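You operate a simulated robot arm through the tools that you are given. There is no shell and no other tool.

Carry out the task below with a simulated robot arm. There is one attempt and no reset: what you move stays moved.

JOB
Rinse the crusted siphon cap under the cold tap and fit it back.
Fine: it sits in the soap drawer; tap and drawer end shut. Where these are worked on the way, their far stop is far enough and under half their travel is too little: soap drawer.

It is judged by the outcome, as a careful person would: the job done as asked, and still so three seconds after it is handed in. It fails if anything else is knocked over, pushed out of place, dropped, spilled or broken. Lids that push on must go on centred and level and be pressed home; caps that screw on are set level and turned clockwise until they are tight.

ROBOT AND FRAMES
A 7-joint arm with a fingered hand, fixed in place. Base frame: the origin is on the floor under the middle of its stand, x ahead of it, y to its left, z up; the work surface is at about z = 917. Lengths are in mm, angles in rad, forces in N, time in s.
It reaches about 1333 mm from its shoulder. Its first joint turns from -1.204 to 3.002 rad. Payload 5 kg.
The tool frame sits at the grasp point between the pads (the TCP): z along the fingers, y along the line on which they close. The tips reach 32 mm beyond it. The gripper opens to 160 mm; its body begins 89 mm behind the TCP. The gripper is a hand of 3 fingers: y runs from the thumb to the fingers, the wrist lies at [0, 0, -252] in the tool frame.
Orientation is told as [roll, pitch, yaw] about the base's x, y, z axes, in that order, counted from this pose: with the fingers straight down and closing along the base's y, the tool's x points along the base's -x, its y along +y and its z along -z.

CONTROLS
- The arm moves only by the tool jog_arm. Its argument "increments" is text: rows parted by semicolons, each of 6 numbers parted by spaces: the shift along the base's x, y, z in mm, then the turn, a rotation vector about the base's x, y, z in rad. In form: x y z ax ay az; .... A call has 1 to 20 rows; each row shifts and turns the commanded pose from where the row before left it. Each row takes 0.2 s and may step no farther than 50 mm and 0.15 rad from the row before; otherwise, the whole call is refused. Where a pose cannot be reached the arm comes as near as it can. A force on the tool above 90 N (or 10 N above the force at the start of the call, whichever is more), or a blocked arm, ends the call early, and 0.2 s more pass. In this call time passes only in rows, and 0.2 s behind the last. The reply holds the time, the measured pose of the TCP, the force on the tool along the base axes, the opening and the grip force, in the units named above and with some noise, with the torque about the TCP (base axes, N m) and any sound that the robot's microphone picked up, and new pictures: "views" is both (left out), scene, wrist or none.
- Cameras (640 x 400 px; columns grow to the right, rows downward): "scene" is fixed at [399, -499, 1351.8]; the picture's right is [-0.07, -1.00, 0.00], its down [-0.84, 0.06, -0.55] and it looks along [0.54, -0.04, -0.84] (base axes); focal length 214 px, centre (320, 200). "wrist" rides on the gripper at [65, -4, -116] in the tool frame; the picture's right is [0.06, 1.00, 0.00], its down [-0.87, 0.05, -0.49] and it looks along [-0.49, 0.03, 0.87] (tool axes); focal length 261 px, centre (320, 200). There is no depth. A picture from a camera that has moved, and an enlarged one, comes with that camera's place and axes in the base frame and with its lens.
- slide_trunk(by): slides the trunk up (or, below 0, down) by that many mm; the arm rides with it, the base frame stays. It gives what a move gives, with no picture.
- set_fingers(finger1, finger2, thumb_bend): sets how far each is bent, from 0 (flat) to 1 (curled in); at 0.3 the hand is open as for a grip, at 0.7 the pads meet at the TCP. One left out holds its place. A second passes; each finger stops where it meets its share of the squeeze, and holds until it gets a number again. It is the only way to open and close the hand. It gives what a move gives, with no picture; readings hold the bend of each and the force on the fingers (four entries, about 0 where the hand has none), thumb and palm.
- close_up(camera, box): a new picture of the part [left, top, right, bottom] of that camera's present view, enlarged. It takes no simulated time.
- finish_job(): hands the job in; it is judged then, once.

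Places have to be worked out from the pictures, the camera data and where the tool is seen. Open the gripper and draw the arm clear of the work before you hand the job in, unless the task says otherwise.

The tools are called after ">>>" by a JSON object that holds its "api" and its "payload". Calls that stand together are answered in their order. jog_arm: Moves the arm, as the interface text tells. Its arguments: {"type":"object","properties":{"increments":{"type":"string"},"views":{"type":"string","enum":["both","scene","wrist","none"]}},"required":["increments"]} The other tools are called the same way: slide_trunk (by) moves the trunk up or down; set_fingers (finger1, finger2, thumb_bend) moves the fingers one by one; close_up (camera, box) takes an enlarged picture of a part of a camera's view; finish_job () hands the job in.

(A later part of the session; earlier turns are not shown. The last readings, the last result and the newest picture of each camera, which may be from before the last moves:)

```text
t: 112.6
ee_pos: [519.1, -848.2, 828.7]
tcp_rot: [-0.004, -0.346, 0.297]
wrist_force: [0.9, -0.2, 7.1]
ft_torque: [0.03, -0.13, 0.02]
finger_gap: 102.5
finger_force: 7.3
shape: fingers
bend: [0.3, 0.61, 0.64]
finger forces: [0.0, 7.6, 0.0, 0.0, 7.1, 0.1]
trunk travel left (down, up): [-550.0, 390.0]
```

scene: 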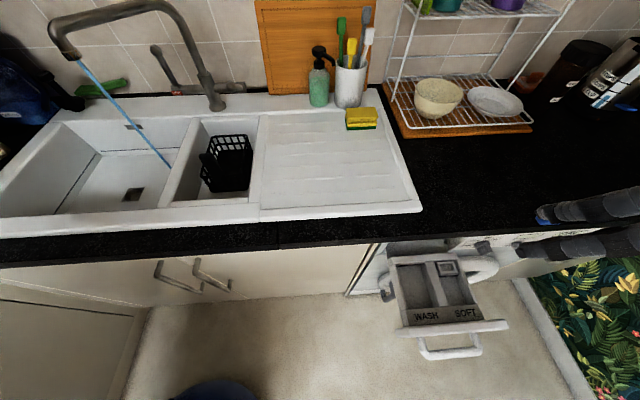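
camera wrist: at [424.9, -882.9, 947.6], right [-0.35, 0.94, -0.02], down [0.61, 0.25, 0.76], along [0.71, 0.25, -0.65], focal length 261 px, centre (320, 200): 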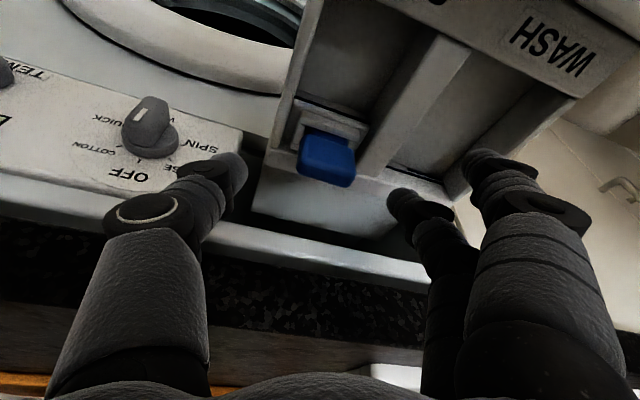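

The side force is zero and 7 N presses down. I'll release and rise straight up for the thumb press.

>>> {"api": "set_fingers", "payload": {"finger2": 0.45, "thumb_bend": 0.48}}

>>> {"api": "jog_arm", "payload": {"increments": "0 0 15 0 0 0; 0 0 20 0 0 0; 0 0 20 0 0 0", "views": "wrist"}}

>>> {"api": "close_up", "payload": {"camera": "wrist", "box": [270, 80, 390, 180]}}

```text
t: 113.6
ee_pos: [519.1, -847.6, 828.5]
tcp_rot: [-0.003, -0.346, 0.3]
wrist_force: [-0.1, -0.7, -0.2]
ft_torque: [-0.03, 0.02, 0.01]
finger_gap: 131.6
finger_force: 0.1
shape: fingers
bend: [0.3, 0.45, 0.48]
finger forces: [0.1, 0.1, 0.0, 0.0, 0.0, 0.0]
trunk travel left (down, up): [-550.0, 390.0]
```

```text
t: 114.4
ee_pos: [518.8, -844.8, 881.3]
tcp_rot: [-0.004, -0.346, 0.298]
wrist_force: [0.0, 0.4, 0.0]
ft_torque: [0.02, 0.0, -0.03]
finger_gap: 131.6
finger_force: 0.1
shape: fingers
bend: [0.3, 0.45, 0.48]
finger forces: [0.1, 0.0, 0.0, 0.0, 0.0, 0.0]
trunk travel left (down, up): [-550.0, 390.0]
camera wrist: at [423.1, -879.3, 969.7], right [-0.35, 0.94, -0.02], down [0.61, 0.24, 0.76], along [0.71, 0.25, -0.65], focal length 261 px, centre (320, 200)
```

wrist: 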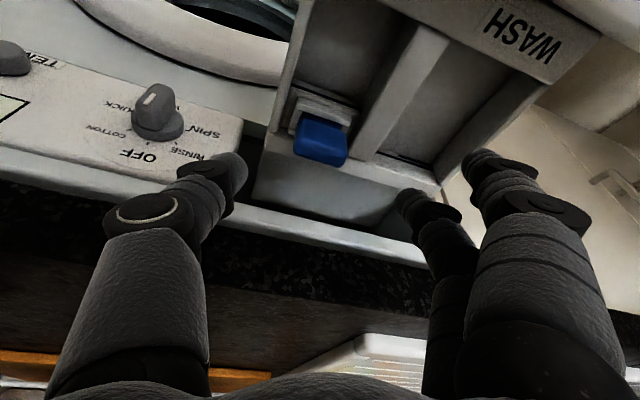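

```text
4.00 times, centred on (330, 130) of wrist
camera zoom: at [423.1, -879.3, 969.7], right [-0.35, 0.94, -0.02], down [0.61, 0.24, 0.76], along [0.71, 0.25, -0.65], focal length 1043 px, centre (280, 480)
```

zoom: 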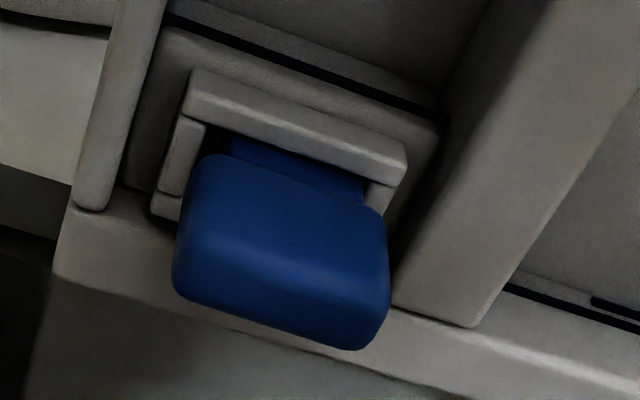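

I'll form the thumb as a pressing tip, keep the other fingers open, and align it over the head's centre.

>>> {"api": "set_fingers", "payload": {"finger1": 0.3, "finger2": 0.3, "thumb_bend": 0.7}}

>>> {"api": "jog_arm", "payload": {"increments": "4 6 -5 0 0 0; 0 0 -8 0 0 0", "views": "both"}}

>>> {"api": "close_up", "payload": {"camera": "wrist", "box": [220, 90, 420, 230]}}

>>> {"api": "close_up", "payload": {"camera": "scene", "box": [400, 230, 500, 300]}}

```text
t: 115.4
ee_pos: [518.2, -846.7, 883.2]
tcp_rot: [-0.004, -0.345, 0.299]
wrist_force: [0.6, -0.2, 0.4]
ft_torque: [0.01, -0.02, 0.03]
finger_gap: 88.5
finger_force: 0.0
shape: fingers
bend: [0.3, 0.3, 0.7]
finger forces: [0.1, 0.1, 0.0, 0.1, 0.0, 0.1]
trunk travel left (down, up): [-550.0, 390.0]
```

```text
t: 116.0
ee_pos: [522.1, -841.6, 871.2]
tcp_rot: [-0.004, -0.346, 0.296]
wrist_force: [-0.7, 0.2, 0.3]
ft_torque: [-0.04, -0.01, -0.04]
finger_gap: 88.8
finger_force: 0.0
shape: fingers
bend: [0.3, 0.3, 0.7]
finger forces: [0.1, 0.0, 0.0, 0.0, 0.0, 0.1]
trunk travel left (down, up): [-550.0, 390.0]
camera wrist: at [426.8, -875.6, 957.0], right [-0.35, 0.94, -0.02], down [0.61, 0.24, 0.76], along [0.72, 0.25, -0.65], focal length 261 px, centre (320, 200)
```

scene: 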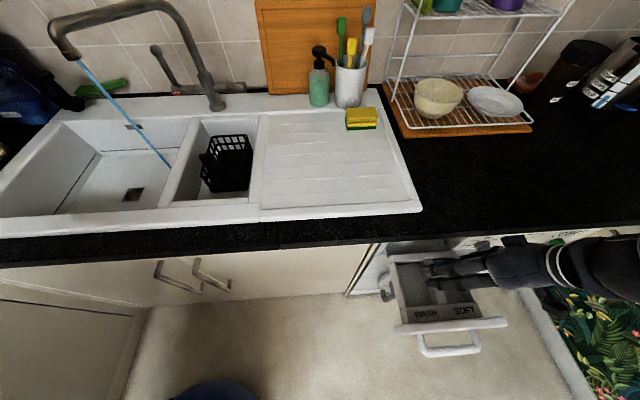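
wrist: 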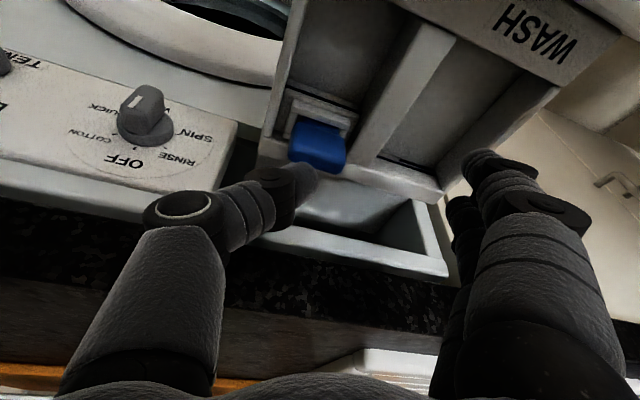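

```text
2.86 times, centred on (320, 160) of wrist
camera zoom: at [426.8, -875.6, 957.0], right [-0.35, 0.94, -0.02], down [0.61, 0.24, 0.76], along [0.72, 0.25, -0.65], focal length 745 px, centre (320, 314)
```

zoom: 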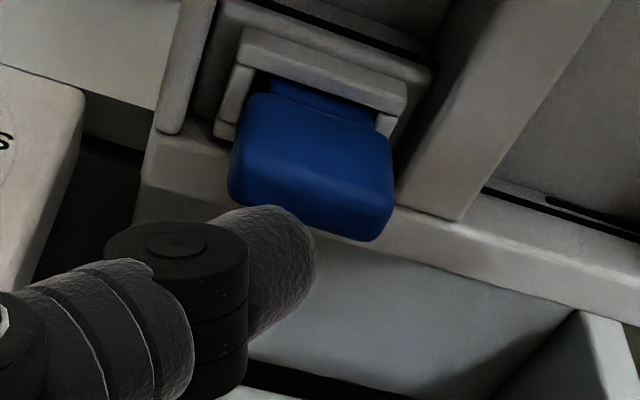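

```text
5.71 times, centred on (450, 265) of scene
camera zoom: at [399.0, -499.0, 1351.8], right [-0.07, -1.0, 0.0], down [-0.84, 0.06, -0.55], along [0.54, -0.04, -0.84], focal length 1226 px, centre (-423, -171)
```

zoom: 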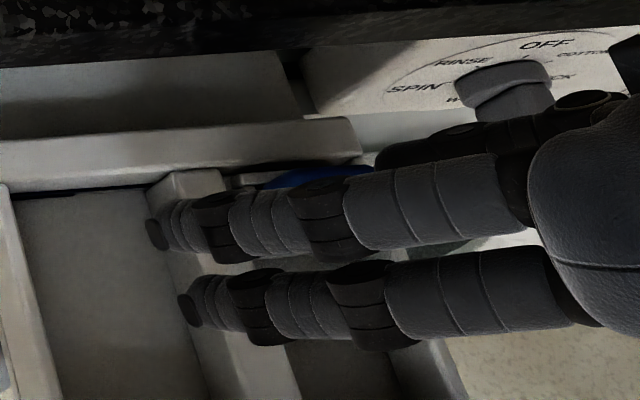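

The thumb tip is still toward -y of the head. I'll shift +7 mm in y to centre it, then descend slowly to contact.

>>> {"api": "jog_arm", "payload": {"increments": "1 7 -5 0 0 0; 0 0 -6 0 0 0; 0 0 -5 0 0 0", "views": "none"}}

>>> {"api": "close_up", "payload": {"camera": "wrist", "box": [220, 90, 420, 230]}}

```text
t: 116.8
ee_pos: [523.0, -836.1, 857.8]
tcp_rot: [-0.006, -0.347, 0.299]
wrist_force: [-2.0, -3.0, 15.4]
ft_torque: [-0.22, -0.04, -0.05]
finger_gap: 85.6
finger_force: 7.8
shape: fingers
bend: [0.3, 0.3, 0.71]
finger forces: [0.1, 0.1, 0.0, 0.0, 16.0, 0.0]
trunk travel left (down, up): [-550.0, 390.0]
```

```text
2.86 times, centred on (320, 160) of wrist
camera zoom: at [428.2, -869.2, 943.4], right [-0.35, 0.94, -0.03], down [0.6, 0.25, 0.76], along [0.72, 0.25, -0.65], focal length 745 px, centre (320, 314)
```

zoom: 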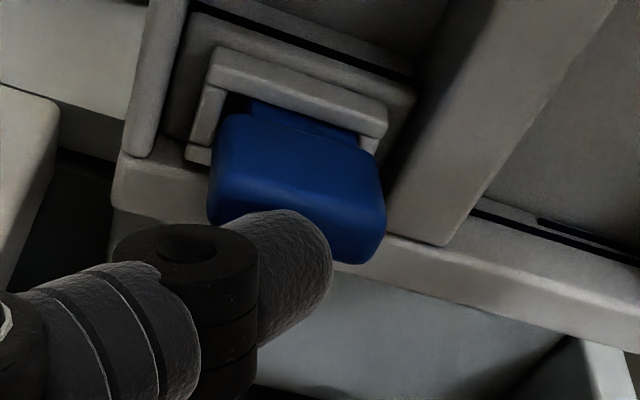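

The thumb bears on the middle of the head with 15 N and the cap holds. I'll add a little more pressure to be sure it is home.

>>> {"api": "jog_arm", "payload": {"increments": "0 0 -2 0 0 0; 0 0 -1 0 0 0; 0 0 0 0 0 0", "views": "none"}}

>>> {"api": "close_up", "payload": {"camera": "wrist", "box": [220, 90, 420, 230]}}

```text
t: 117.6
ee_pos: [523.6, -834.8, 854.9]
tcp_rot: [-0.007, -0.347, 0.299]
wrist_force: [-1.8, -8.4, 34.5]
ft_torque: [-0.61, -0.19, -0.09]
finger_gap: 85.2
finger_force: 18.2
shape: fingers
bend: [0.3, 0.3, 0.72]
finger forces: [0.1, 0.1, 0.1, 0.0, 35.5, 0.1]
trunk travel left (down, up): [-550.0, 390.0]
```

```text
2.86 times, centred on (320, 160) of wrist
camera zoom: at [428.2, -868.7, 940.3], right [-0.35, 0.94, -0.03], down [0.6, 0.25, 0.76], along [0.72, 0.25, -0.65], focal length 745 px, centre (320, 314)
```

zoom: 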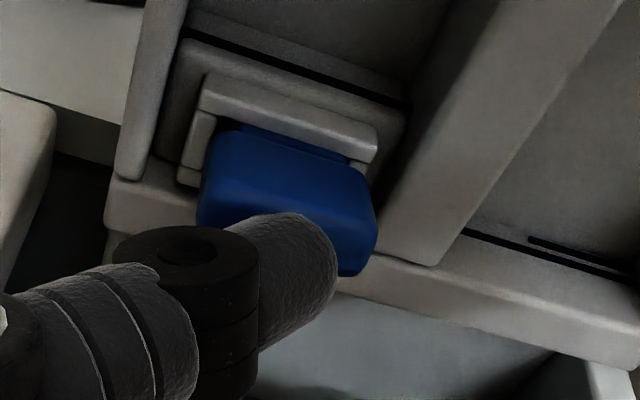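

At 34 N the head settled a little lower. I'll lift off and look from the reference viewpoint to check depth and level.

>>> {"api": "jog_arm", "payload": {"increments": "0 0 5 0 0 0; 0 0 15 0 0 0; 0 0 20 0 0 0; -10 -1 12 0 0 -0.1; -15 -2 0 0 0 -0.1; -15 -2 0 0 0 -0.1", "views": "none"}}

>>> {"api": "set_fingers", "payload": {"finger1": 0.45, "finger2": 0.45, "thumb_bend": 0.45}}

>>> {"api": "close_up", "payload": {"camera": "wrist", "box": [280, 120, 360, 190]}}

>>> {"api": "close_up", "payload": {"camera": "wrist", "box": [240, 70, 400, 170]}}

>>> {"api": "close_up", "payload": {"camera": "scene", "box": [425, 245, 485, 290]}}

```text
t: 119.0
ee_pos: [482.8, -841.6, 903.5]
tcp_rot: [-0.003, -0.345, 0.0]
wrist_force: [-0.1, -0.2, -0.3]
ft_torque: [0.0, -0.02, 0.02]
finger_gap: 88.2
finger_force: 0.1
shape: fingers
bend: [0.3, 0.3, 0.7]
finger forces: [0.1, 0.0, 0.0, 0.0, 0.1, 0.0]
trunk travel left (down, up): [-550.0, 390.0]
```

```text
t: 120.0
ee_pos: [483.2, -842.3, 903.3]
tcp_rot: [-0.003, -0.345, -0.002]
wrist_force: [-0.4, 0.2, -0.3]
ft_torque: [0.02, -0.01, 0.0]
finger_gap: 107.9
finger_force: 0.1
shape: fingers
bend: [0.45, 0.45, 0.45]
finger forces: [0.0, 0.0, 0.0, 0.0, 0.0, 0.1]
trunk travel left (down, up): [-550.0, 390.0]
```

```text
5.71 times, centred on (320, 155) of wrist
camera zoom: at [382.8, -846.0, 989.1], right [-0.06, 1.0, -0.02], down [0.65, 0.05, 0.76], along [0.76, 0.03, -0.65], focal length 1489 px, centre (320, 457)
```

zoom: 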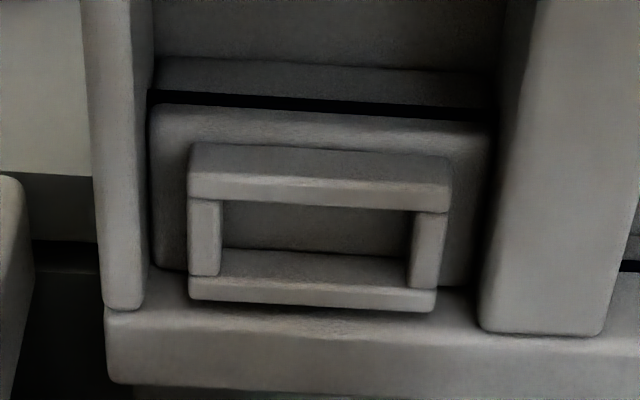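

```text
4.00 times, centred on (320, 120) of wrist
camera zoom: at [382.8, -846.0, 989.1], right [-0.06, 1.0, -0.02], down [0.65, 0.05, 0.76], along [0.76, 0.03, -0.65], focal length 1043 px, centre (320, 520)
```

zoom: 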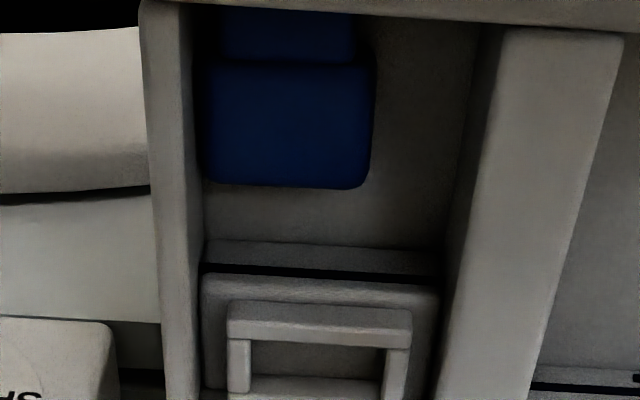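

```text
8.89 times, centred on (455, 268) of scene
camera zoom: at [399.0, -499.0, 1351.8], right [-0.07, -1.0, 0.0], down [-0.84, 0.06, -0.55], along [0.54, -0.04, -0.84], focal length 1906 px, centre (-880, -400)
```

zoom: 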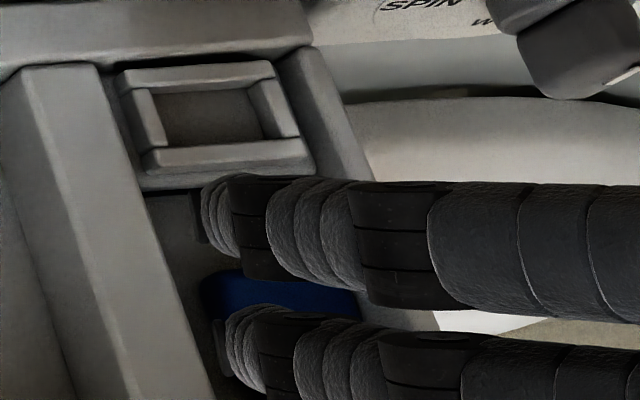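

The cap came out of the socket as I lifted the thumb, and it now lies flat in the SOFT compartment. The drawer has also slid in about 25 mm. I'll look at the whole situation before acting.

>>> {"api": "jog_arm", "payload": {"increments": "-20 0 20 0 0 0; -20 0 20 0 0 0; -20 0 20 0 0 0; -10 0 20 0 0 0", "views": "both"}}

>>> {"api": "close_up", "payload": {"camera": "wrist", "box": [240, 40, 440, 165]}}

>>> {"api": "close_up", "payload": {"camera": "scene", "box": [380, 225, 520, 325]}}

```text
t: 121.0
ee_pos: [416.2, -840.9, 981.7]
tcp_rot: [-0.004, -0.345, -0.002]
wrist_force: [-0.9, -0.4, 0.7]
ft_torque: [0.0, -0.01, -0.01]
finger_gap: 107.7
finger_force: 0.1
shape: fingers
bend: [0.45, 0.45, 0.45]
finger forces: [0.0, 0.1, 0.0, 0.0, 0.0, 0.0]
trunk travel left (down, up): [-550.0, 390.0]
camera wrist: at [314.5, -846.1, 1068.0], right [-0.06, 1.0, -0.02], down [0.65, 0.05, 0.76], along [0.76, 0.03, -0.65], focal length 261 px, centre (320, 200)
```

scene: 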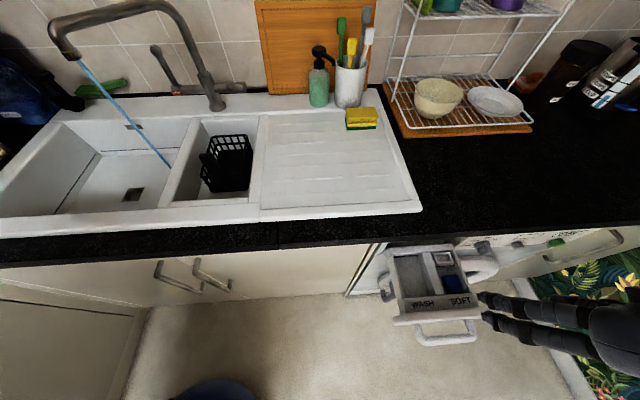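
wrist: 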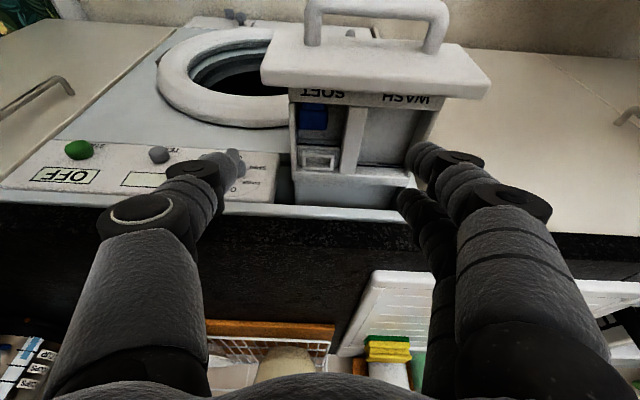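

```text
3.20 times, centred on (340, 102) of wrist
camera zoom: at [314.5, -846.1, 1068.0], right [-0.06, 1.0, -0.02], down [0.65, 0.05, 0.76], along [0.76, 0.03, -0.65], focal length 834 px, centre (256, 512)
```

zoom: 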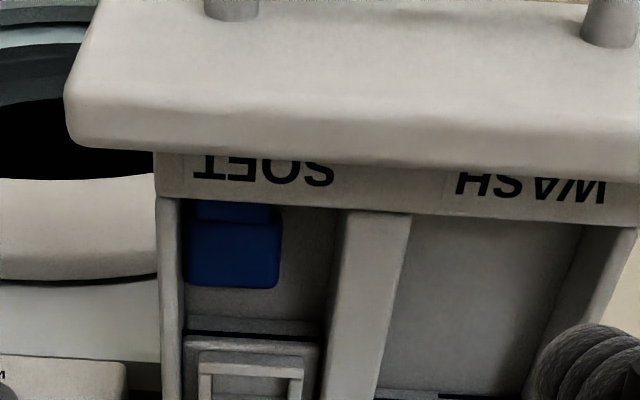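

```text
4.00 times, centred on (450, 275) of scene
camera zoom: at [399.0, -499.0, 1351.8], right [-0.07, -1.0, 0.0], down [-0.84, 0.06, -0.55], along [0.54, -0.04, -0.84], focal length 858 px, centre (-200, -100)
```

zoom: 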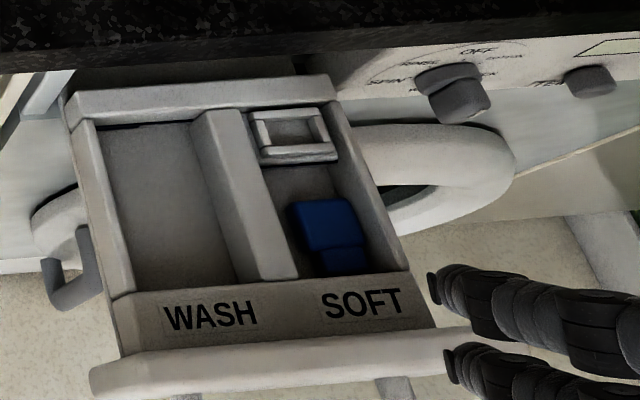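

The cap lies flat in the SOFT compartment with its neck toward me and the formerly crusted face up. Before recovering it I'll pull the drawer back to its stop, using a fingertip behind the raised front panel. I'll set the hand vertical first.

>>> {"api": "jog_arm", "payload": {"increments": "20 10 -10 0 0.115 0; 20 10 -20 0 0.115 0; 20 15 -30 0 0.115 0; 4 5 -30 0 0 0; 0 0 -20 0 0 0", "views": "both"}}

```text
t: 122.2
ee_pos: [477.9, -802.6, 875.3]
tcp_rot: [-0.002, 0.001, -0.003]
wrist_force: [-0.1, -1.2, 0.1]
ft_torque: [0.0, -0.01, 0.01]
finger_gap: 107.9
finger_force: 0.0
shape: fingers
bend: [0.45, 0.45, 0.45]
finger forces: [0.1, 0.0, 0.0, 0.0, 0.0, 0.0]
trunk travel left (down, up): [-550.0, 390.0]
camera wrist: at [412.1, -807.2, 989.8], right [-0.06, 1.0, 0.0], down [0.87, 0.06, 0.49], along [0.49, 0.03, -0.87], focal length 261 px, centre (320, 200)
```

scene: 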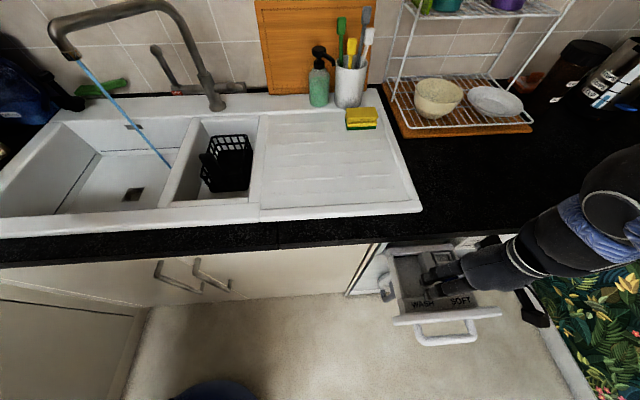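
wrist: 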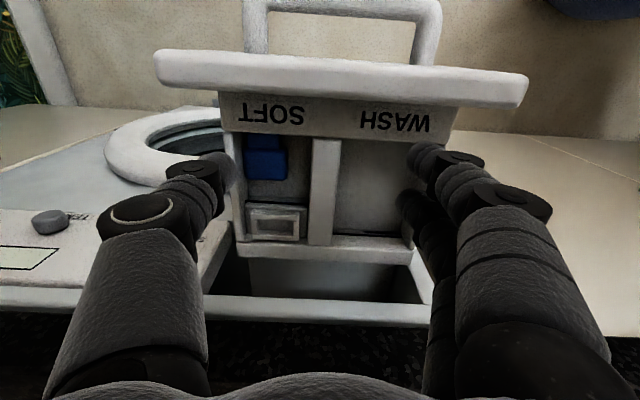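

This is a clear top view. I'll zoom in to measure the compartment and the cap.

>>> {"api": "close_up", "payload": {"camera": "wrist", "box": [210, 80, 370, 180]}}

>>> {"api": "close_up", "payload": {"camera": "wrist", "box": [220, 120, 340, 260]}}

```text
4.00 times, centred on (290, 130) of wrist
camera zoom: at [412.1, -807.2, 989.8], right [-0.06, 1.0, 0.0], down [0.87, 0.06, 0.49], along [0.49, 0.03, -0.87], focal length 1043 px, centre (440, 480)
```

zoom: 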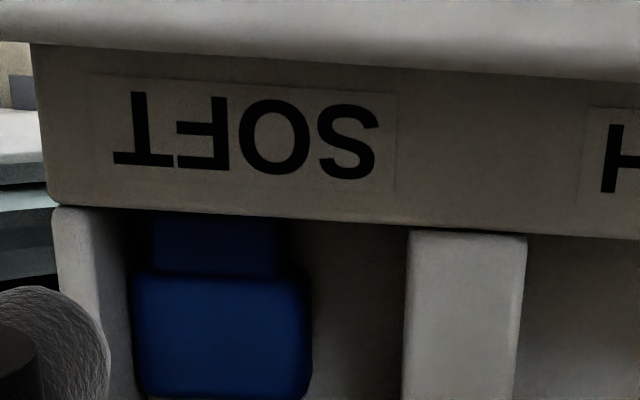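

```text
2.86 times, centred on (280, 190) of wrist
camera zoom: at [412.1, -807.2, 989.8], right [-0.06, 1.0, 0.0], down [0.87, 0.06, 0.49], along [0.49, 0.03, -0.87], focal length 745 px, centre (434, 229)
```

zoom: 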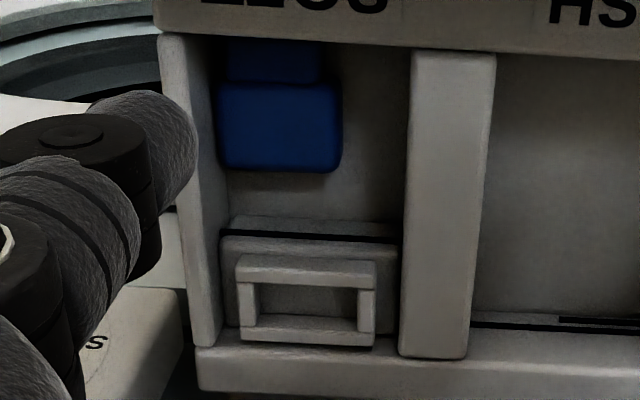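

The panel's inner face is at x≈431, so the front finger can hook behind it. I'll lower the tips behind the panel, staying above the ledge, and draw the drawer back out to its stop.

>>> {"api": "jog_arm", "payload": {"increments": "-8 0 -12 0 0 0; -6 0 -12 0 0 0", "views": "wrist"}}

>>> {"api": "close_up", "payload": {"camera": "scene", "box": [380, 235, 520, 335]}}

```text
t: 122.8
ee_pos: [464.8, -801.2, 850.1]
tcp_rot: [-0.004, -0.001, -0.001]
wrist_force: [0.2, -1.2, 0.3]
ft_torque: [0.02, 0.01, -0.02]
finger_gap: 108.1
finger_force: 0.1
shape: fingers
bend: [0.45, 0.45, 0.45]
finger forces: [0.1, 0.0, 0.0, 0.0, 0.1, 0.1]
trunk travel left (down, up): [-550.0, 390.0]
camera wrist: at [399.0, -805.5, 965.8], right [-0.06, 1.0, 0.0], down [0.87, 0.05, 0.49], along [0.49, 0.03, -0.87], focal length 261 px, centre (320, 200)
```

wrist: 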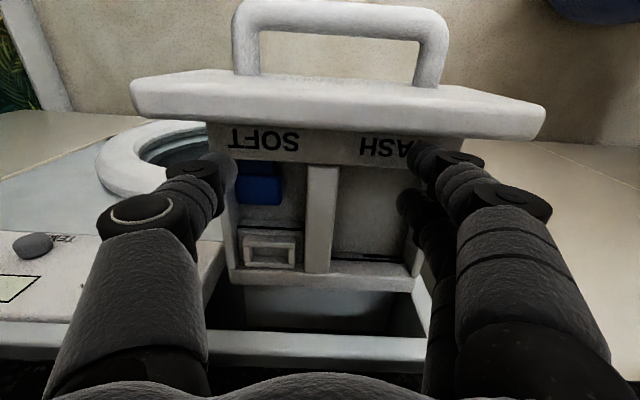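

```text
4.00 times, centred on (450, 285) of scene
camera zoom: at [399.0, -499.0, 1351.8], right [-0.07, -1.0, 0.0], down [-0.84, 0.06, -0.55], along [0.54, -0.04, -0.84], focal length 858 px, centre (-200, -140)
```

zoom: 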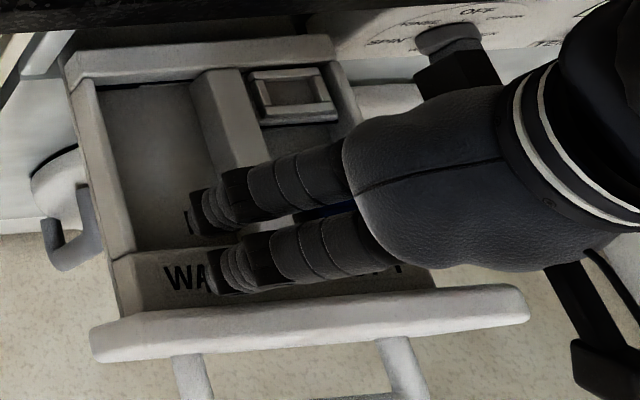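

The finger is over the ledge behind the panel. I'll draw it toward -x gently and watch the force.

>>> {"api": "jog_arm", "payload": {"increments": "-8 0 -6 0 0 0; -8 0 0 0 0 0; -8 0 0 0 0 0", "views": "none"}}

>>> {"api": "jog_arm", "payload": {"increments": "-7 0 0 0 0 0; -7 0 0 0 0 0", "views": "wrist"}}

```text
t: 123.6
ee_pos: [440.4, -801.5, 843.8]
tcp_rot: [-0.004, -0.002, -0.002]
wrist_force: [0.1, 0.3, 1.4]
ft_torque: [0.03, 0.0, -0.03]
finger_gap: 108.2
finger_force: 0.3
shape: fingers
bend: [0.45, 0.45, 0.45]
finger forces: [1.0, 0.0, 0.0, 0.0, 0.0, 0.0]
trunk travel left (down, up): [-550.0, 390.0]
```

```text
t: 124.2
ee_pos: [427.3, -800.3, 844.2]
tcp_rot: [-0.004, 0.0, -0.002]
wrist_force: [1.4, -0.1, -0.6]
ft_torque: [-0.04, -0.06, -0.1]
finger_gap: 107.8
finger_force: 1.1
shape: fingers
bend: [0.45, 0.45, 0.45]
finger forces: [1.3, 0.1, 0.0, 0.0, 0.1, 0.0]
trunk travel left (down, up): [-550.0, 390.0]
camera wrist: at [361.1, -805.6, 959.4], right [-0.06, 1.0, 0.0], down [0.87, 0.06, 0.49], along [0.49, 0.03, -0.87], focal length 261 px, centre (320, 200)
```

wrist: 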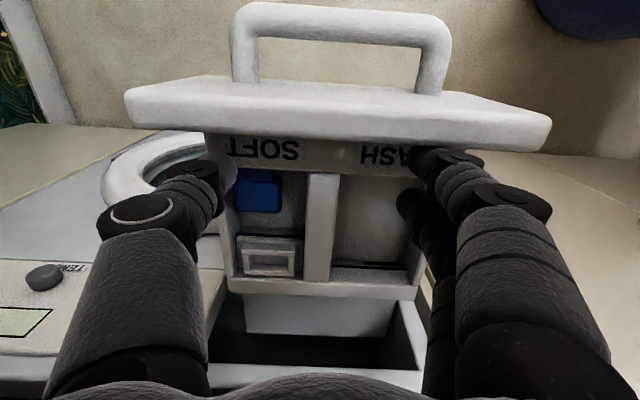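

The drawer follows with about 1 N. I'll continue to the stop.

>>> {"api": "jog_arm", "payload": {"increments": "-6 0 0 0 0 0; -6 0 0 0 0 0", "views": "none"}}

>>> {"api": "jog_arm", "payload": {"increments": "-4 0 0 0 0 0; -4 0 0 0 0 0", "views": "both"}}

```text
t: 124.8
ee_pos: [422.0, -800.6, 844.2]
tcp_rot: [-0.005, -0.008, -0.001]
wrist_force: [66.8, -1.4, 0.6]
ft_torque: [0.06, -1.45, -4.08]
finger_gap: 106.5
finger_force: 34.2
shape: fingers
bend: [0.45, 0.45, 0.45]
finger forces: [67.5, 0.0, 0.0, 0.0, 0.1, 0.0]
trunk travel left (down, up): [-550.0, 390.0]
```

```text
t: 125.2
ee_pos: [421.3, -802.1, 845.7]
tcp_rot: [-0.001, -0.032, -0.003]
wrist_force: [65.4, 3.2, -12.8]
ft_torque: [-0.77, -1.57, -4.18]
finger_gap: 109.3
finger_force: 32.1
shape: fingers
bend: [0.43, 0.45, 0.45]
finger forces: [64.8, 0.0, 0.0, 0.0, 0.0, 0.1]
trunk travel left (down, up): [-550.0, 390.0]
stopped in row 2: the force on the tool passed its limit at 94 N (the readings are from after the stop); the commanded pose is now the measured one
camera wrist: at [352.2, -806.8, 958.5], right [-0.06, 1.0, 0.0], down [0.85, 0.05, 0.52], along [0.52, 0.03, -0.85], focal length 261 px, centre (320, 200)
```

scene: 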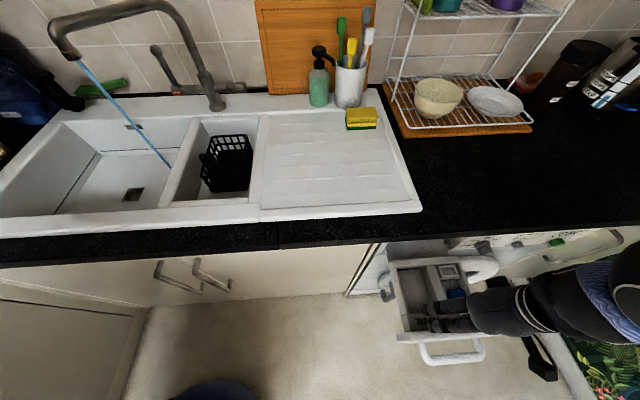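
wrist: 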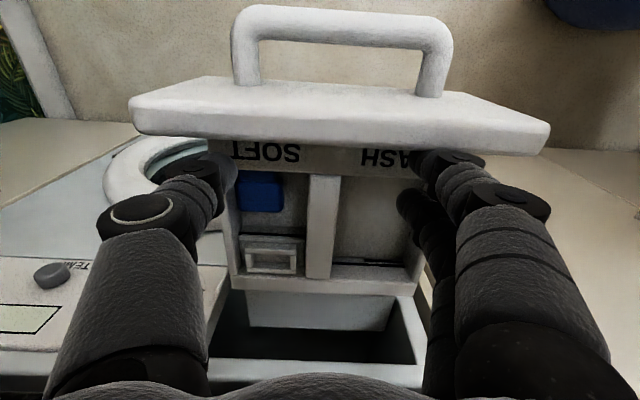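

The drawer is at its far stop again. I'll ease off the panel, raise the hand a little and take a careful look at how the cap lies.

>>> {"api": "jog_arm", "payload": {"increments": "10 0 0 0 0.03 0; 15 0 15 0 0 0; 15 -20 15 0 0 0; 5 -20 10 0 0 0; 0 -20 0 0 0 0", "views": "wrist"}}

>>> {"api": "close_up", "payload": {"camera": "wrist", "box": [260, 80, 380, 180]}}

>>> {"api": "close_up", "payload": {"camera": "scene", "box": [425, 250, 485, 300]}}

```text
t: 126.4
ee_pos: [458.6, -864.9, 885.2]
tcp_rot: [-0.004, 0.012, -0.003]
wrist_force: [0.0, -0.2, -0.3]
ft_torque: [0.0, 0.02, 0.0]
finger_gap: 108.2
finger_force: 0.1
shape: fingers
bend: [0.45, 0.45, 0.45]
finger forces: [0.0, 0.0, 0.0, 0.0, 0.0, 0.0]
trunk travel left (down, up): [-550.0, 390.0]
camera wrist: at [393.9, -869.2, 1001.7], right [-0.06, 1.0, 0.0], down [0.87, 0.05, 0.48], along [0.48, 0.03, -0.88], focal length 261 px, centre (320, 200)
```

wrist: 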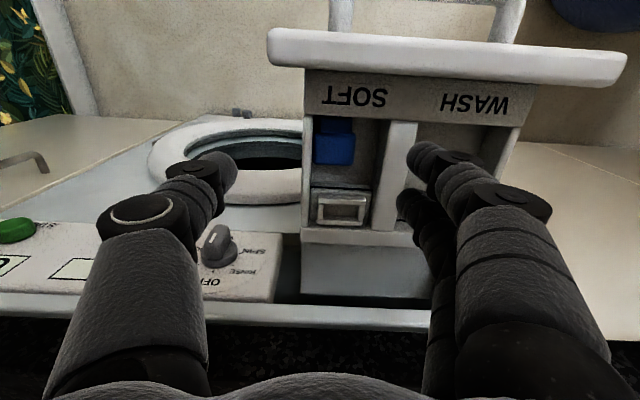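

```text
4.00 times, centred on (320, 130) of wrist
camera zoom: at [393.9, -869.2, 1001.7], right [-0.06, 1.0, 0.0], down [0.87, 0.05, 0.48], along [0.48, 0.03, -0.88], focal length 1043 px, centre (320, 480)
```

zoom: 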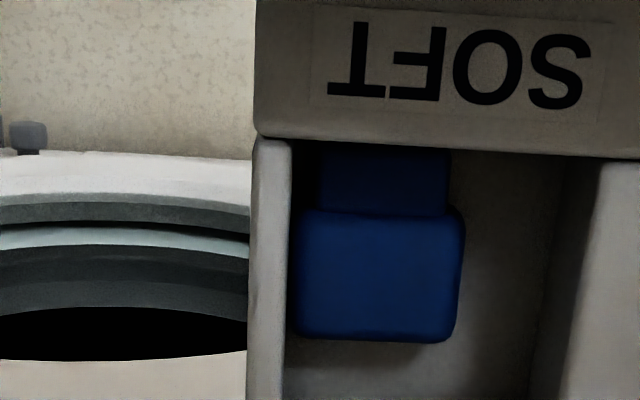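

```text
8.00 times, centred on (455, 275) of scene
camera zoom: at [399.0, -499.0, 1351.8], right [-0.07, -1.0, 0.0], down [-0.84, 0.06, -0.55], along [0.54, -0.04, -0.84], focal length 1716 px, centre (-760, -400)
```

zoom: 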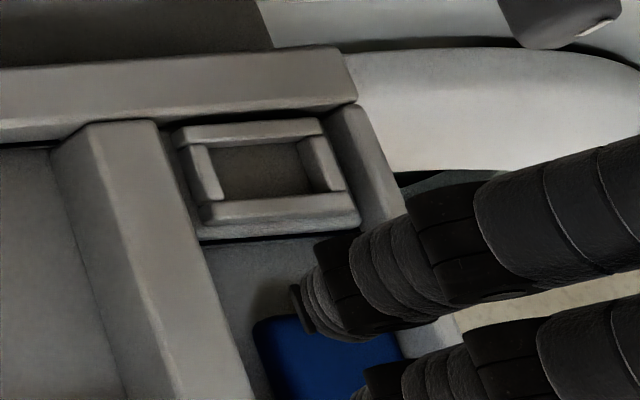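

I now have good numbers: the floor is z≈755, the divider top is about 795, and the SOFT well is about 62 mm wide. The cap lies flat at y -869…-832, x 452–483, with a 40 mm gap behind its head. I'll see what finger shapes I can make, first a single extended finger2 with finger1 curled away.

>>> {"api": "set_fingers", "payload": {"finger1": 1.0, "finger2": 0.5, "thumb_bend": 0.3}}

>>> {"api": "close_up", "payload": {"camera": "wrist", "box": [0, 0, 640, 400]}}

>>> {"api": "close_up", "payload": {"camera": "scene", "box": [400, 220, 640, 370]}}

```text
t: 127.4
ee_pos: [457.7, -864.7, 886.3]
tcp_rot: [-0.003, 0.01, -0.002]
wrist_force: [0.0, 0.3, -0.5]
ft_torque: [0.01, 0.01, 0.0]
finger_gap: 74.2
finger_force: 0.0
shape: fingers
bend: [1.0, 0.5, 0.3]
finger forces: [0.1, 0.1, 0.0, 0.1, 0.0, 0.0]
trunk travel left (down, up): [-550.0, 390.0]
```

```text
1.00 times, centred on (320, 200) of wrist (not enlarged: the box is as wide or as high as the picture)
camera zoom: at [394.0, -868.5, 1002.3], right [-0.06, 1.0, 0.0], down [0.87, 0.05, 0.48], along [0.48, 0.03, -0.88], focal length 261 px, centre (320, 200)
```

zoom: 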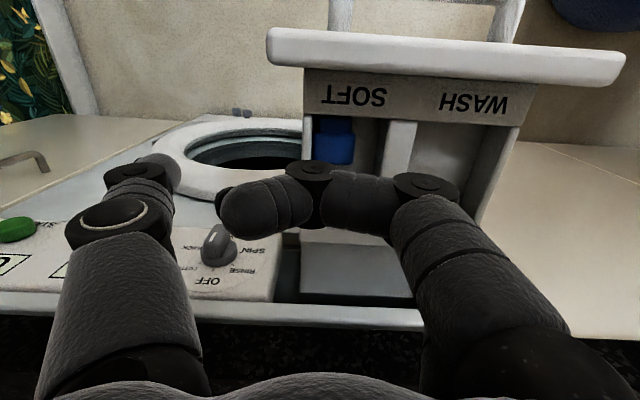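

```text
2.67 times, centred on (520, 295) of scene
camera zoom: at [399.0, -499.0, 1351.8], right [-0.07, -1.0, 0.0], down [-0.84, 0.06, -0.55], along [0.54, -0.04, -0.84], focal length 572 px, centre (-213, -53)
```

zoom: 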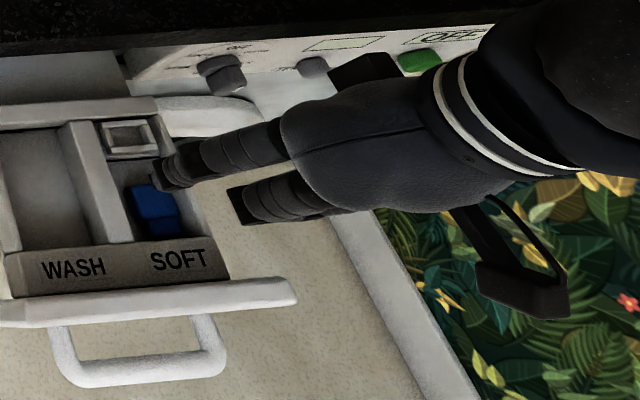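

Curled fingers clear the walls, so finger2 can act as a single prong in the gap behind the cap's head. I'll place it there and see whether its pad friction can raise the head end against the front wall.

>>> {"api": "jog_arm", "payload": {"increments": "12 -18 0 0 -0.01 0; 11 -19 -10 0 0 0; 0 0 -25 0 0 0", "views": "wrist"}}

>>> {"api": "close_up", "payload": {"camera": "scene", "box": [410, 245, 510, 315]}}

```text
t: 128.2
ee_pos: [483.5, -901.2, 851.2]
tcp_rot: [-0.004, 0.0, -0.004]
wrist_force: [-0.2, 0.4, -0.4]
ft_torque: [0.0, -0.01, 0.02]
finger_gap: 74.1
finger_force: 0.1
shape: fingers
bend: [1.0, 0.5, 0.3]
finger forces: [0.1, 0.0, 0.0, 0.0, 0.0, 0.0]
trunk travel left (down, up): [-550.0, 390.0]
camera wrist: at [418.0, -905.5, 965.8], right [-0.06, 1.0, 0.0], down [0.87, 0.05, 0.49], along [0.49, 0.03, -0.87], focal length 261 px, centre (320, 200)
```

wrist: 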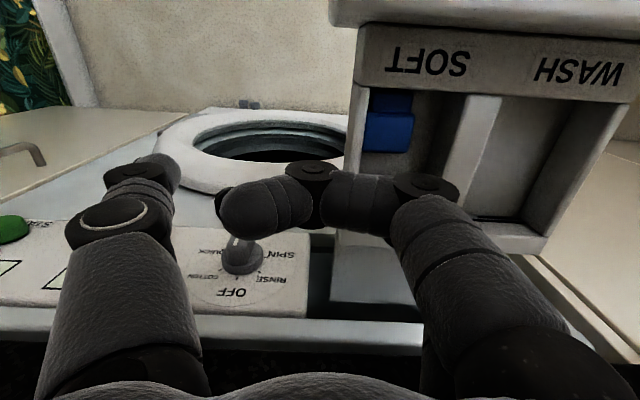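

```text
5.71 times, centred on (460, 280) of scene
camera zoom: at [399.0, -499.0, 1351.8], right [-0.07, -1.0, 0.0], down [-0.84, 0.06, -0.55], along [0.54, -0.04, -0.84], focal length 1226 px, centre (-480, -257)
```

zoom: 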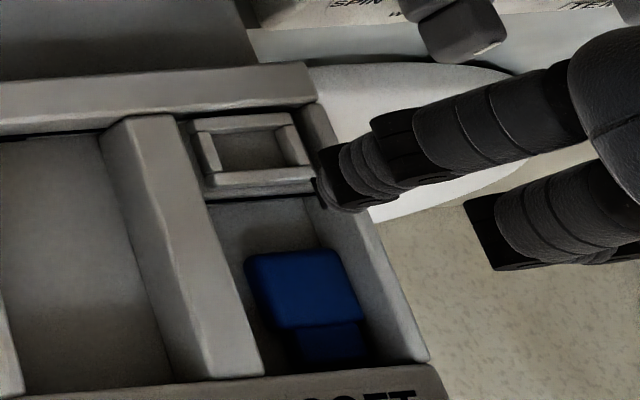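

finger2's tip lines up with the gap behind the cap. I'll lower it into the well.

>>> {"api": "jog_arm", "payload": {"increments": "-2 0 -15 0 0 0; 0 0 -15 0 0 0; 0 0 -12 0 0 0; 0 0 -10 0 0 0", "views": "none"}}

>>> {"api": "close_up", "payload": {"camera": "scene", "box": [410, 245, 510, 315]}}

>>> {"api": "close_up", "payload": {"camera": "wrist", "box": [300, 20, 500, 220]}}

```text
t: 129.2
ee_pos: [481.9, -899.5, 800.1]
tcp_rot: [-0.002, 0.0, -0.004]
wrist_force: [-1.2, 0.1, 0.9]
ft_torque: [0.05, 0.06, 0.06]
finger_gap: 74.7
finger_force: 1.4
shape: fingers
bend: [1.0, 0.5, 0.3]
finger forces: [0.0, 1.4, 0.1, 0.0, 0.0, 0.1]
trunk travel left (down, up): [-550.0, 390.0]
```

```text
5.71 times, centred on (460, 280) of scene
camera zoom: at [399.0, -499.0, 1351.8], right [-0.07, -1.0, 0.0], down [-0.84, 0.06, -0.55], along [0.54, -0.04, -0.84], focal length 1226 px, centre (-480, -257)
```

zoom: 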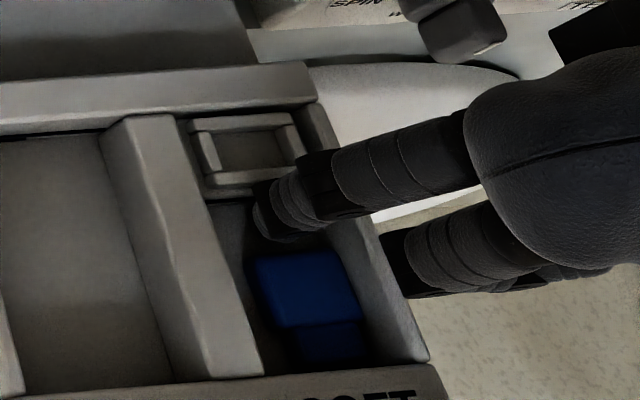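

```text
2.00 times, centred on (400, 120) of wrist
camera zoom: at [416.7, -903.5, 914.8], right [-0.06, 1.0, 0.0], down [0.87, 0.05, 0.49], along [0.49, 0.03, -0.87], focal length 521 px, centre (160, 360)
```

zoom: 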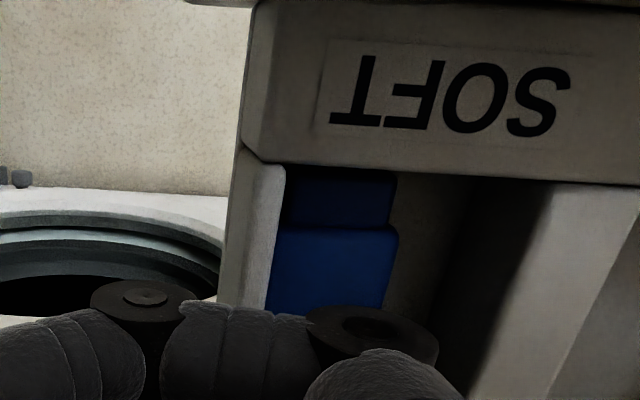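

finger2 is in the gap, lightly touching the block behind it. I'll move it toward -x in small steps to bear on the cap's head end.

>>> {"api": "jog_arm", "payload": {"increments": "-3 0 0 0 0 0; -3 0 -1 0 0 0; -2 0 0 0 0 0", "views": "none"}}

>>> {"api": "close_up", "payload": {"camera": "scene", "box": [410, 245, 510, 315]}}

```text
t: 130.0
ee_pos: [473.1, -898.4, 798.6]
tcp_rot: [-0.004, -0.002, -0.002]
wrist_force: [4.7, -0.2, 0.0]
ft_torque: [-0.02, -0.14, -0.23]
finger_gap: 74.5
finger_force: 2.6
shape: fingers
bend: [1.0, 0.5, 0.3]
finger forces: [0.0, 4.7, 0.0, 0.1, 0.1, 0.0]
trunk travel left (down, up): [-550.0, 390.0]
```

```text
5.71 times, centred on (460, 280) of scene
camera zoom: at [399.0, -499.0, 1351.8], right [-0.07, -1.0, 0.0], down [-0.84, 0.06, -0.55], along [0.54, -0.04, -0.84], focal length 1226 px, centre (-480, -257)
```

zoom: 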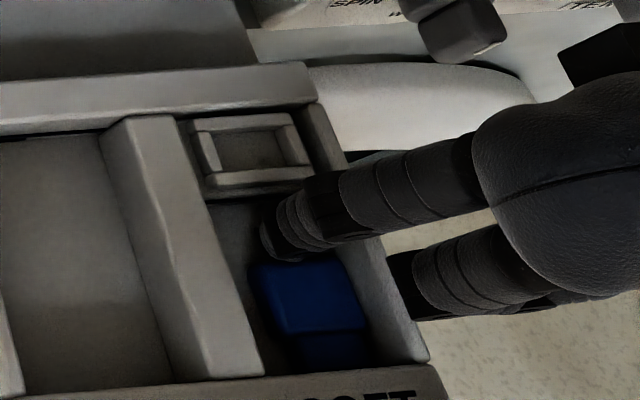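

4.7 N now bears on the head end, with the neck against the front wall. I'll lift slowly while keeping the push.

>>> {"api": "jog_arm", "payload": {"increments": "-0.7 0 1.5 0 0 0; 0 0 2 0 0 0; 0 0 2 0 0 0", "views": "none"}}

>>> {"api": "close_up", "payload": {"camera": "scene", "box": [410, 245, 510, 315]}}

>>> {"api": "close_up", "payload": {"camera": "wrist", "box": [300, 20, 500, 220]}}

```text
t: 130.8
ee_pos: [472.4, -897.8, 803.2]
tcp_rot: [-0.003, 0.001, -0.003]
wrist_force: [9.7, -1.4, 0.5]
ft_torque: [0.01, -0.33, -0.5]
finger_gap: 74.2
finger_force: 4.9
shape: fingers
bend: [1.0, 0.5, 0.3]
finger forces: [0.0, 9.7, 0.0, 0.0, 0.0, 0.0]
trunk travel left (down, up): [-550.0, 390.0]
```

```text
5.71 times, centred on (460, 280) of scene
camera zoom: at [399.0, -499.0, 1351.8], right [-0.07, -1.0, 0.0], down [-0.84, 0.06, -0.55], along [0.54, -0.04, -0.84], focal length 1226 px, centre (-480, -257)
```

zoom: 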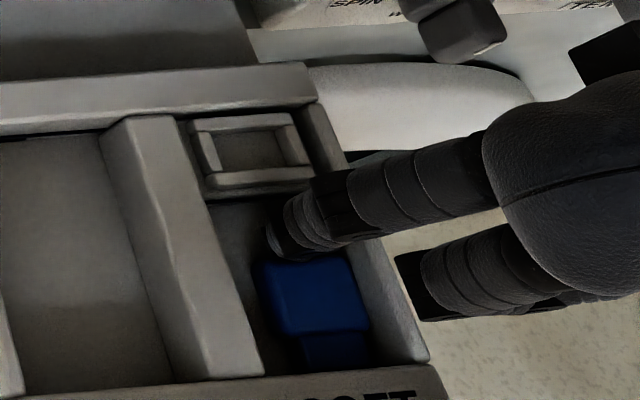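

```text
2.00 times, centred on (400, 120) of wrist
camera zoom: at [407.7, -902.9, 919.1], right [-0.06, 1.0, 0.0], down [0.87, 0.05, 0.49], along [0.49, 0.03, -0.87], focal length 521 px, centre (160, 360)
```

zoom: 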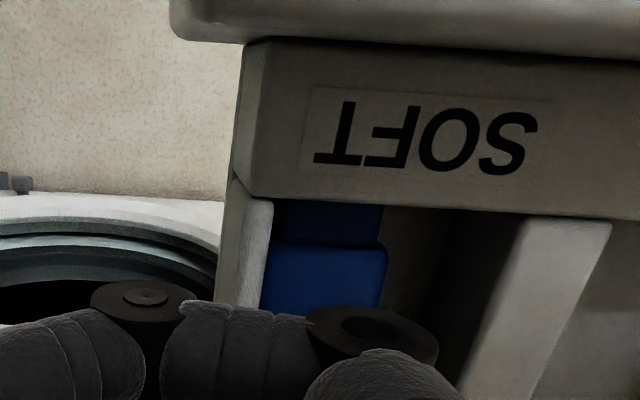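

N is about 10 N. I'll continue lifting and see whether the head end follows.

>>> {"api": "jog_arm", "payload": {"increments": "0 0 2.5 0 0 0; 0 0 2.5 0 0 0; 0 0 2.5 0 0 0; 0 0 2.5 0 0 0", "views": "none"}}

>>> {"api": "close_up", "payload": {"camera": "scene", "box": [410, 245, 510, 315]}}

>>> {"api": "close_up", "payload": {"camera": "wrist", "box": [300, 20, 500, 220]}}

```text
t: 131.8
ee_pos: [473.0, -898.9, 813.8]
tcp_rot: [-0.005, -0.001, -0.002]
wrist_force: [17.2, -0.8, -0.1]
ft_torque: [0.04, -0.71, -0.95]
finger_gap: 74.6
finger_force: 8.6
shape: fingers
bend: [1.0, 0.5, 0.3]
finger forces: [0.1, 16.7, 0.1, 0.0, 0.0, 0.1]
trunk travel left (down, up): [-550.0, 390.0]
```

```text
5.71 times, centred on (460, 280) of scene
camera zoom: at [399.0, -499.0, 1351.8], right [-0.07, -1.0, 0.0], down [-0.84, 0.06, -0.55], along [0.54, -0.04, -0.84], focal length 1226 px, centre (-480, -257)
```

zoom: 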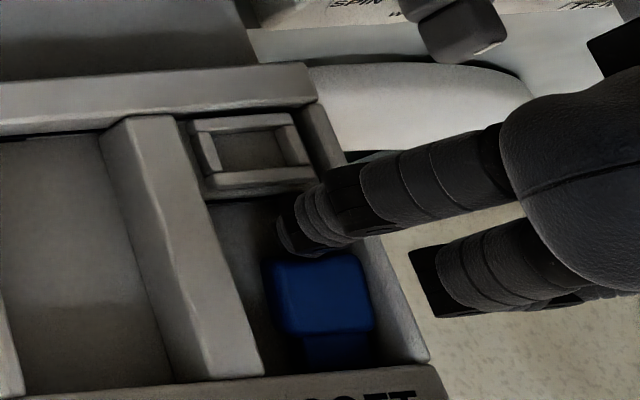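

```text
2.00 times, centred on (400, 120) of wrist
camera zoom: at [407.8, -903.0, 928.4], right [-0.06, 1.0, 0.0], down [0.87, 0.05, 0.49], along [0.49, 0.03, -0.87], focal length 521 px, centre (160, 360)
```

zoom: 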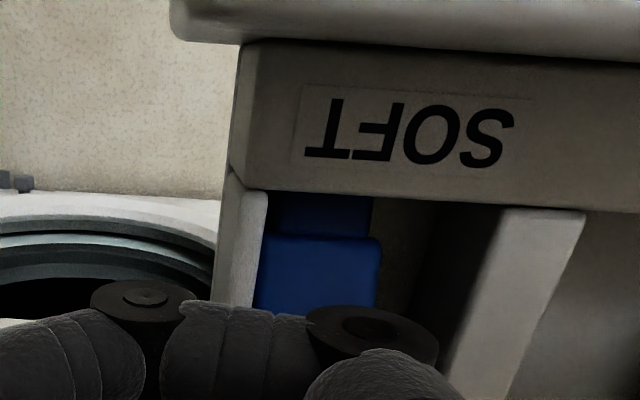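

The head end is rising with the finger: it has shifted about 8 px in the scene view, roughly 15 mm of lift. The friction holds, so I'll continue along the arc, watching the push force.

>>> {"api": "jog_arm", "payload": {"increments": "0 0 2.3 0 0 0; -0.4 0 2.2 0 0 0; -0.6 0 2.2 0 0 0", "views": "none"}}

>>> {"api": "close_up", "payload": {"camera": "scene", "box": [410, 245, 510, 315]}}

>>> {"api": "close_up", "payload": {"camera": "wrist", "box": [300, 20, 500, 220]}}

```text
t: 132.6
ee_pos: [472.4, -899.6, 821.9]
tcp_rot: [-0.004, 0.0, 0.0]
wrist_force: [22.4, -0.3, 4.0]
ft_torque: [0.2, -0.94, -1.17]
finger_gap: 74.2
finger_force: 10.2
shape: fingers
bend: [1.0, 0.5, 0.3]
finger forces: [0.0, 21.8, 0.1, 0.0, 0.0, 0.0]
trunk travel left (down, up): [-550.0, 390.0]
```

```text
5.71 times, centred on (460, 280) of scene
camera zoom: at [399.0, -499.0, 1351.8], right [-0.07, -1.0, 0.0], down [-0.84, 0.06, -0.55], along [0.54, -0.04, -0.84], focal length 1226 px, centre (-480, -257)
```

zoom: 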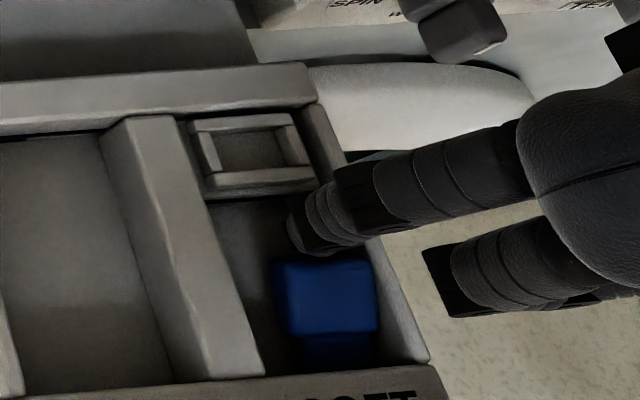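

```text
2.00 times, centred on (400, 120) of wrist
camera zoom: at [406.9, -903.2, 936.0], right [-0.06, 1.0, 0.0], down [0.87, 0.05, 0.49], along [0.49, 0.03, -0.87], focal length 521 px, centre (160, 360)
```

zoom: 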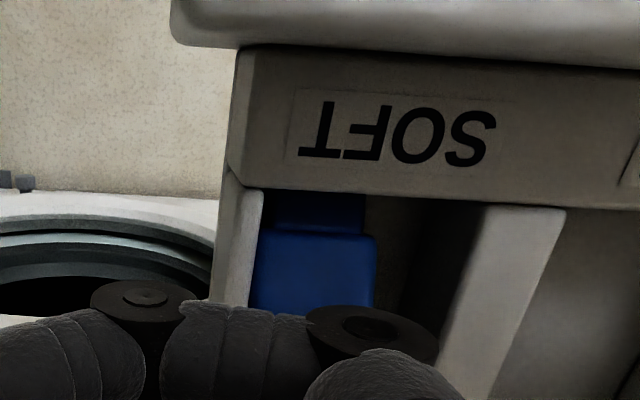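

Good: the force on the finger leans only about 10°, well inside the friction cone. N is a bit high at 22 N, so I'll follow the arc while easing the push slightly.

>>> {"api": "jog_arm", "payload": {"increments": "-0.3 0 2 0 0 0; -0.7 0 2 0 0 0; -0.8 0 2 0 0 0", "views": "none"}}

>>> {"api": "jog_arm", "payload": {"increments": "-0.9 0 1.8 0 0 0; -1.0 0 1.8 0 0 0", "views": "none"}}

>>> {"api": "close_up", "payload": {"camera": "scene", "box": [410, 245, 510, 315]}}

>>> {"api": "close_up", "payload": {"camera": "wrist", "box": [300, 20, 500, 220]}}

```text
t: 133.4
ee_pos: [469.1, -897.5, 826.6]
tcp_rot: [-0.003, 0.001, -0.004]
wrist_force: [18.7, -0.9, 9.1]
ft_torque: [0.51, -0.84, -0.99]
finger_gap: 74.2
finger_force: 11.1
shape: fingers
bend: [1.0, 0.51, 0.3]
finger forces: [0.0, 20.7, 0.1, 0.0, 0.1, 0.1]
trunk travel left (down, up): [-550.0, 390.0]
```

```text
t: 134.0
ee_pos: [466.0, -899.6, 829.9]
tcp_rot: [-0.005, 0.001, -0.004]
wrist_force: [12.9, 0.1, 8.7]
ft_torque: [0.44, -0.63, -0.71]
finger_gap: 74.4
finger_force: 8.8
shape: fingers
bend: [1.0, 0.51, 0.3]
finger forces: [0.1, 16.1, 0.0, 0.1, 0.0, 0.0]
trunk travel left (down, up): [-550.0, 390.0]
```

```text
5.71 times, centred on (460, 280) of scene
camera zoom: at [399.0, -499.0, 1351.8], right [-0.07, -1.0, 0.0], down [-0.84, 0.06, -0.55], along [0.54, -0.04, -0.84], focal length 1226 px, centre (-480, -257)
```

zoom: 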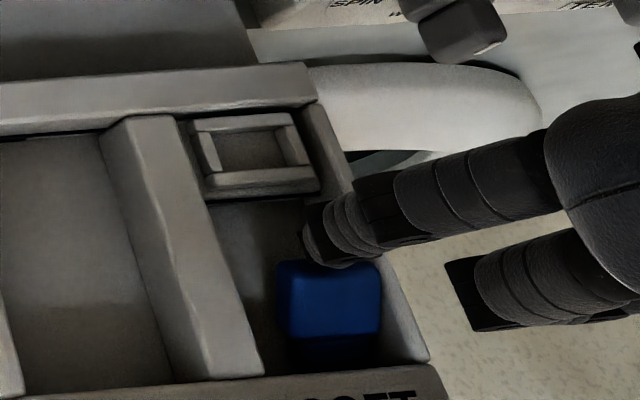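

```text
2.00 times, centred on (400, 120) of wrist
camera zoom: at [400.8, -903.0, 945.4], right [-0.06, 1.0, 0.0], down [0.87, 0.05, 0.49], along [0.49, 0.03, -0.87], focal length 521 px, centre (160, 360)
```

zoom: 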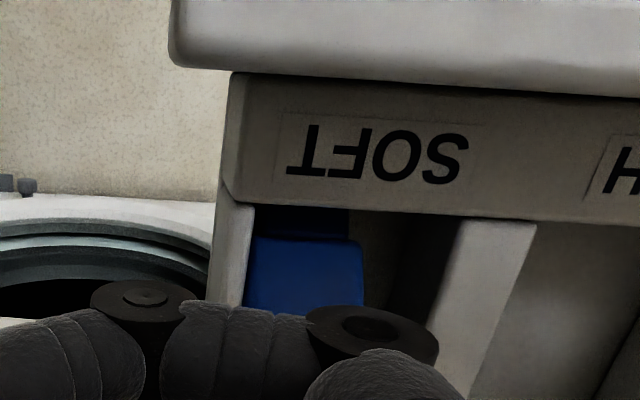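

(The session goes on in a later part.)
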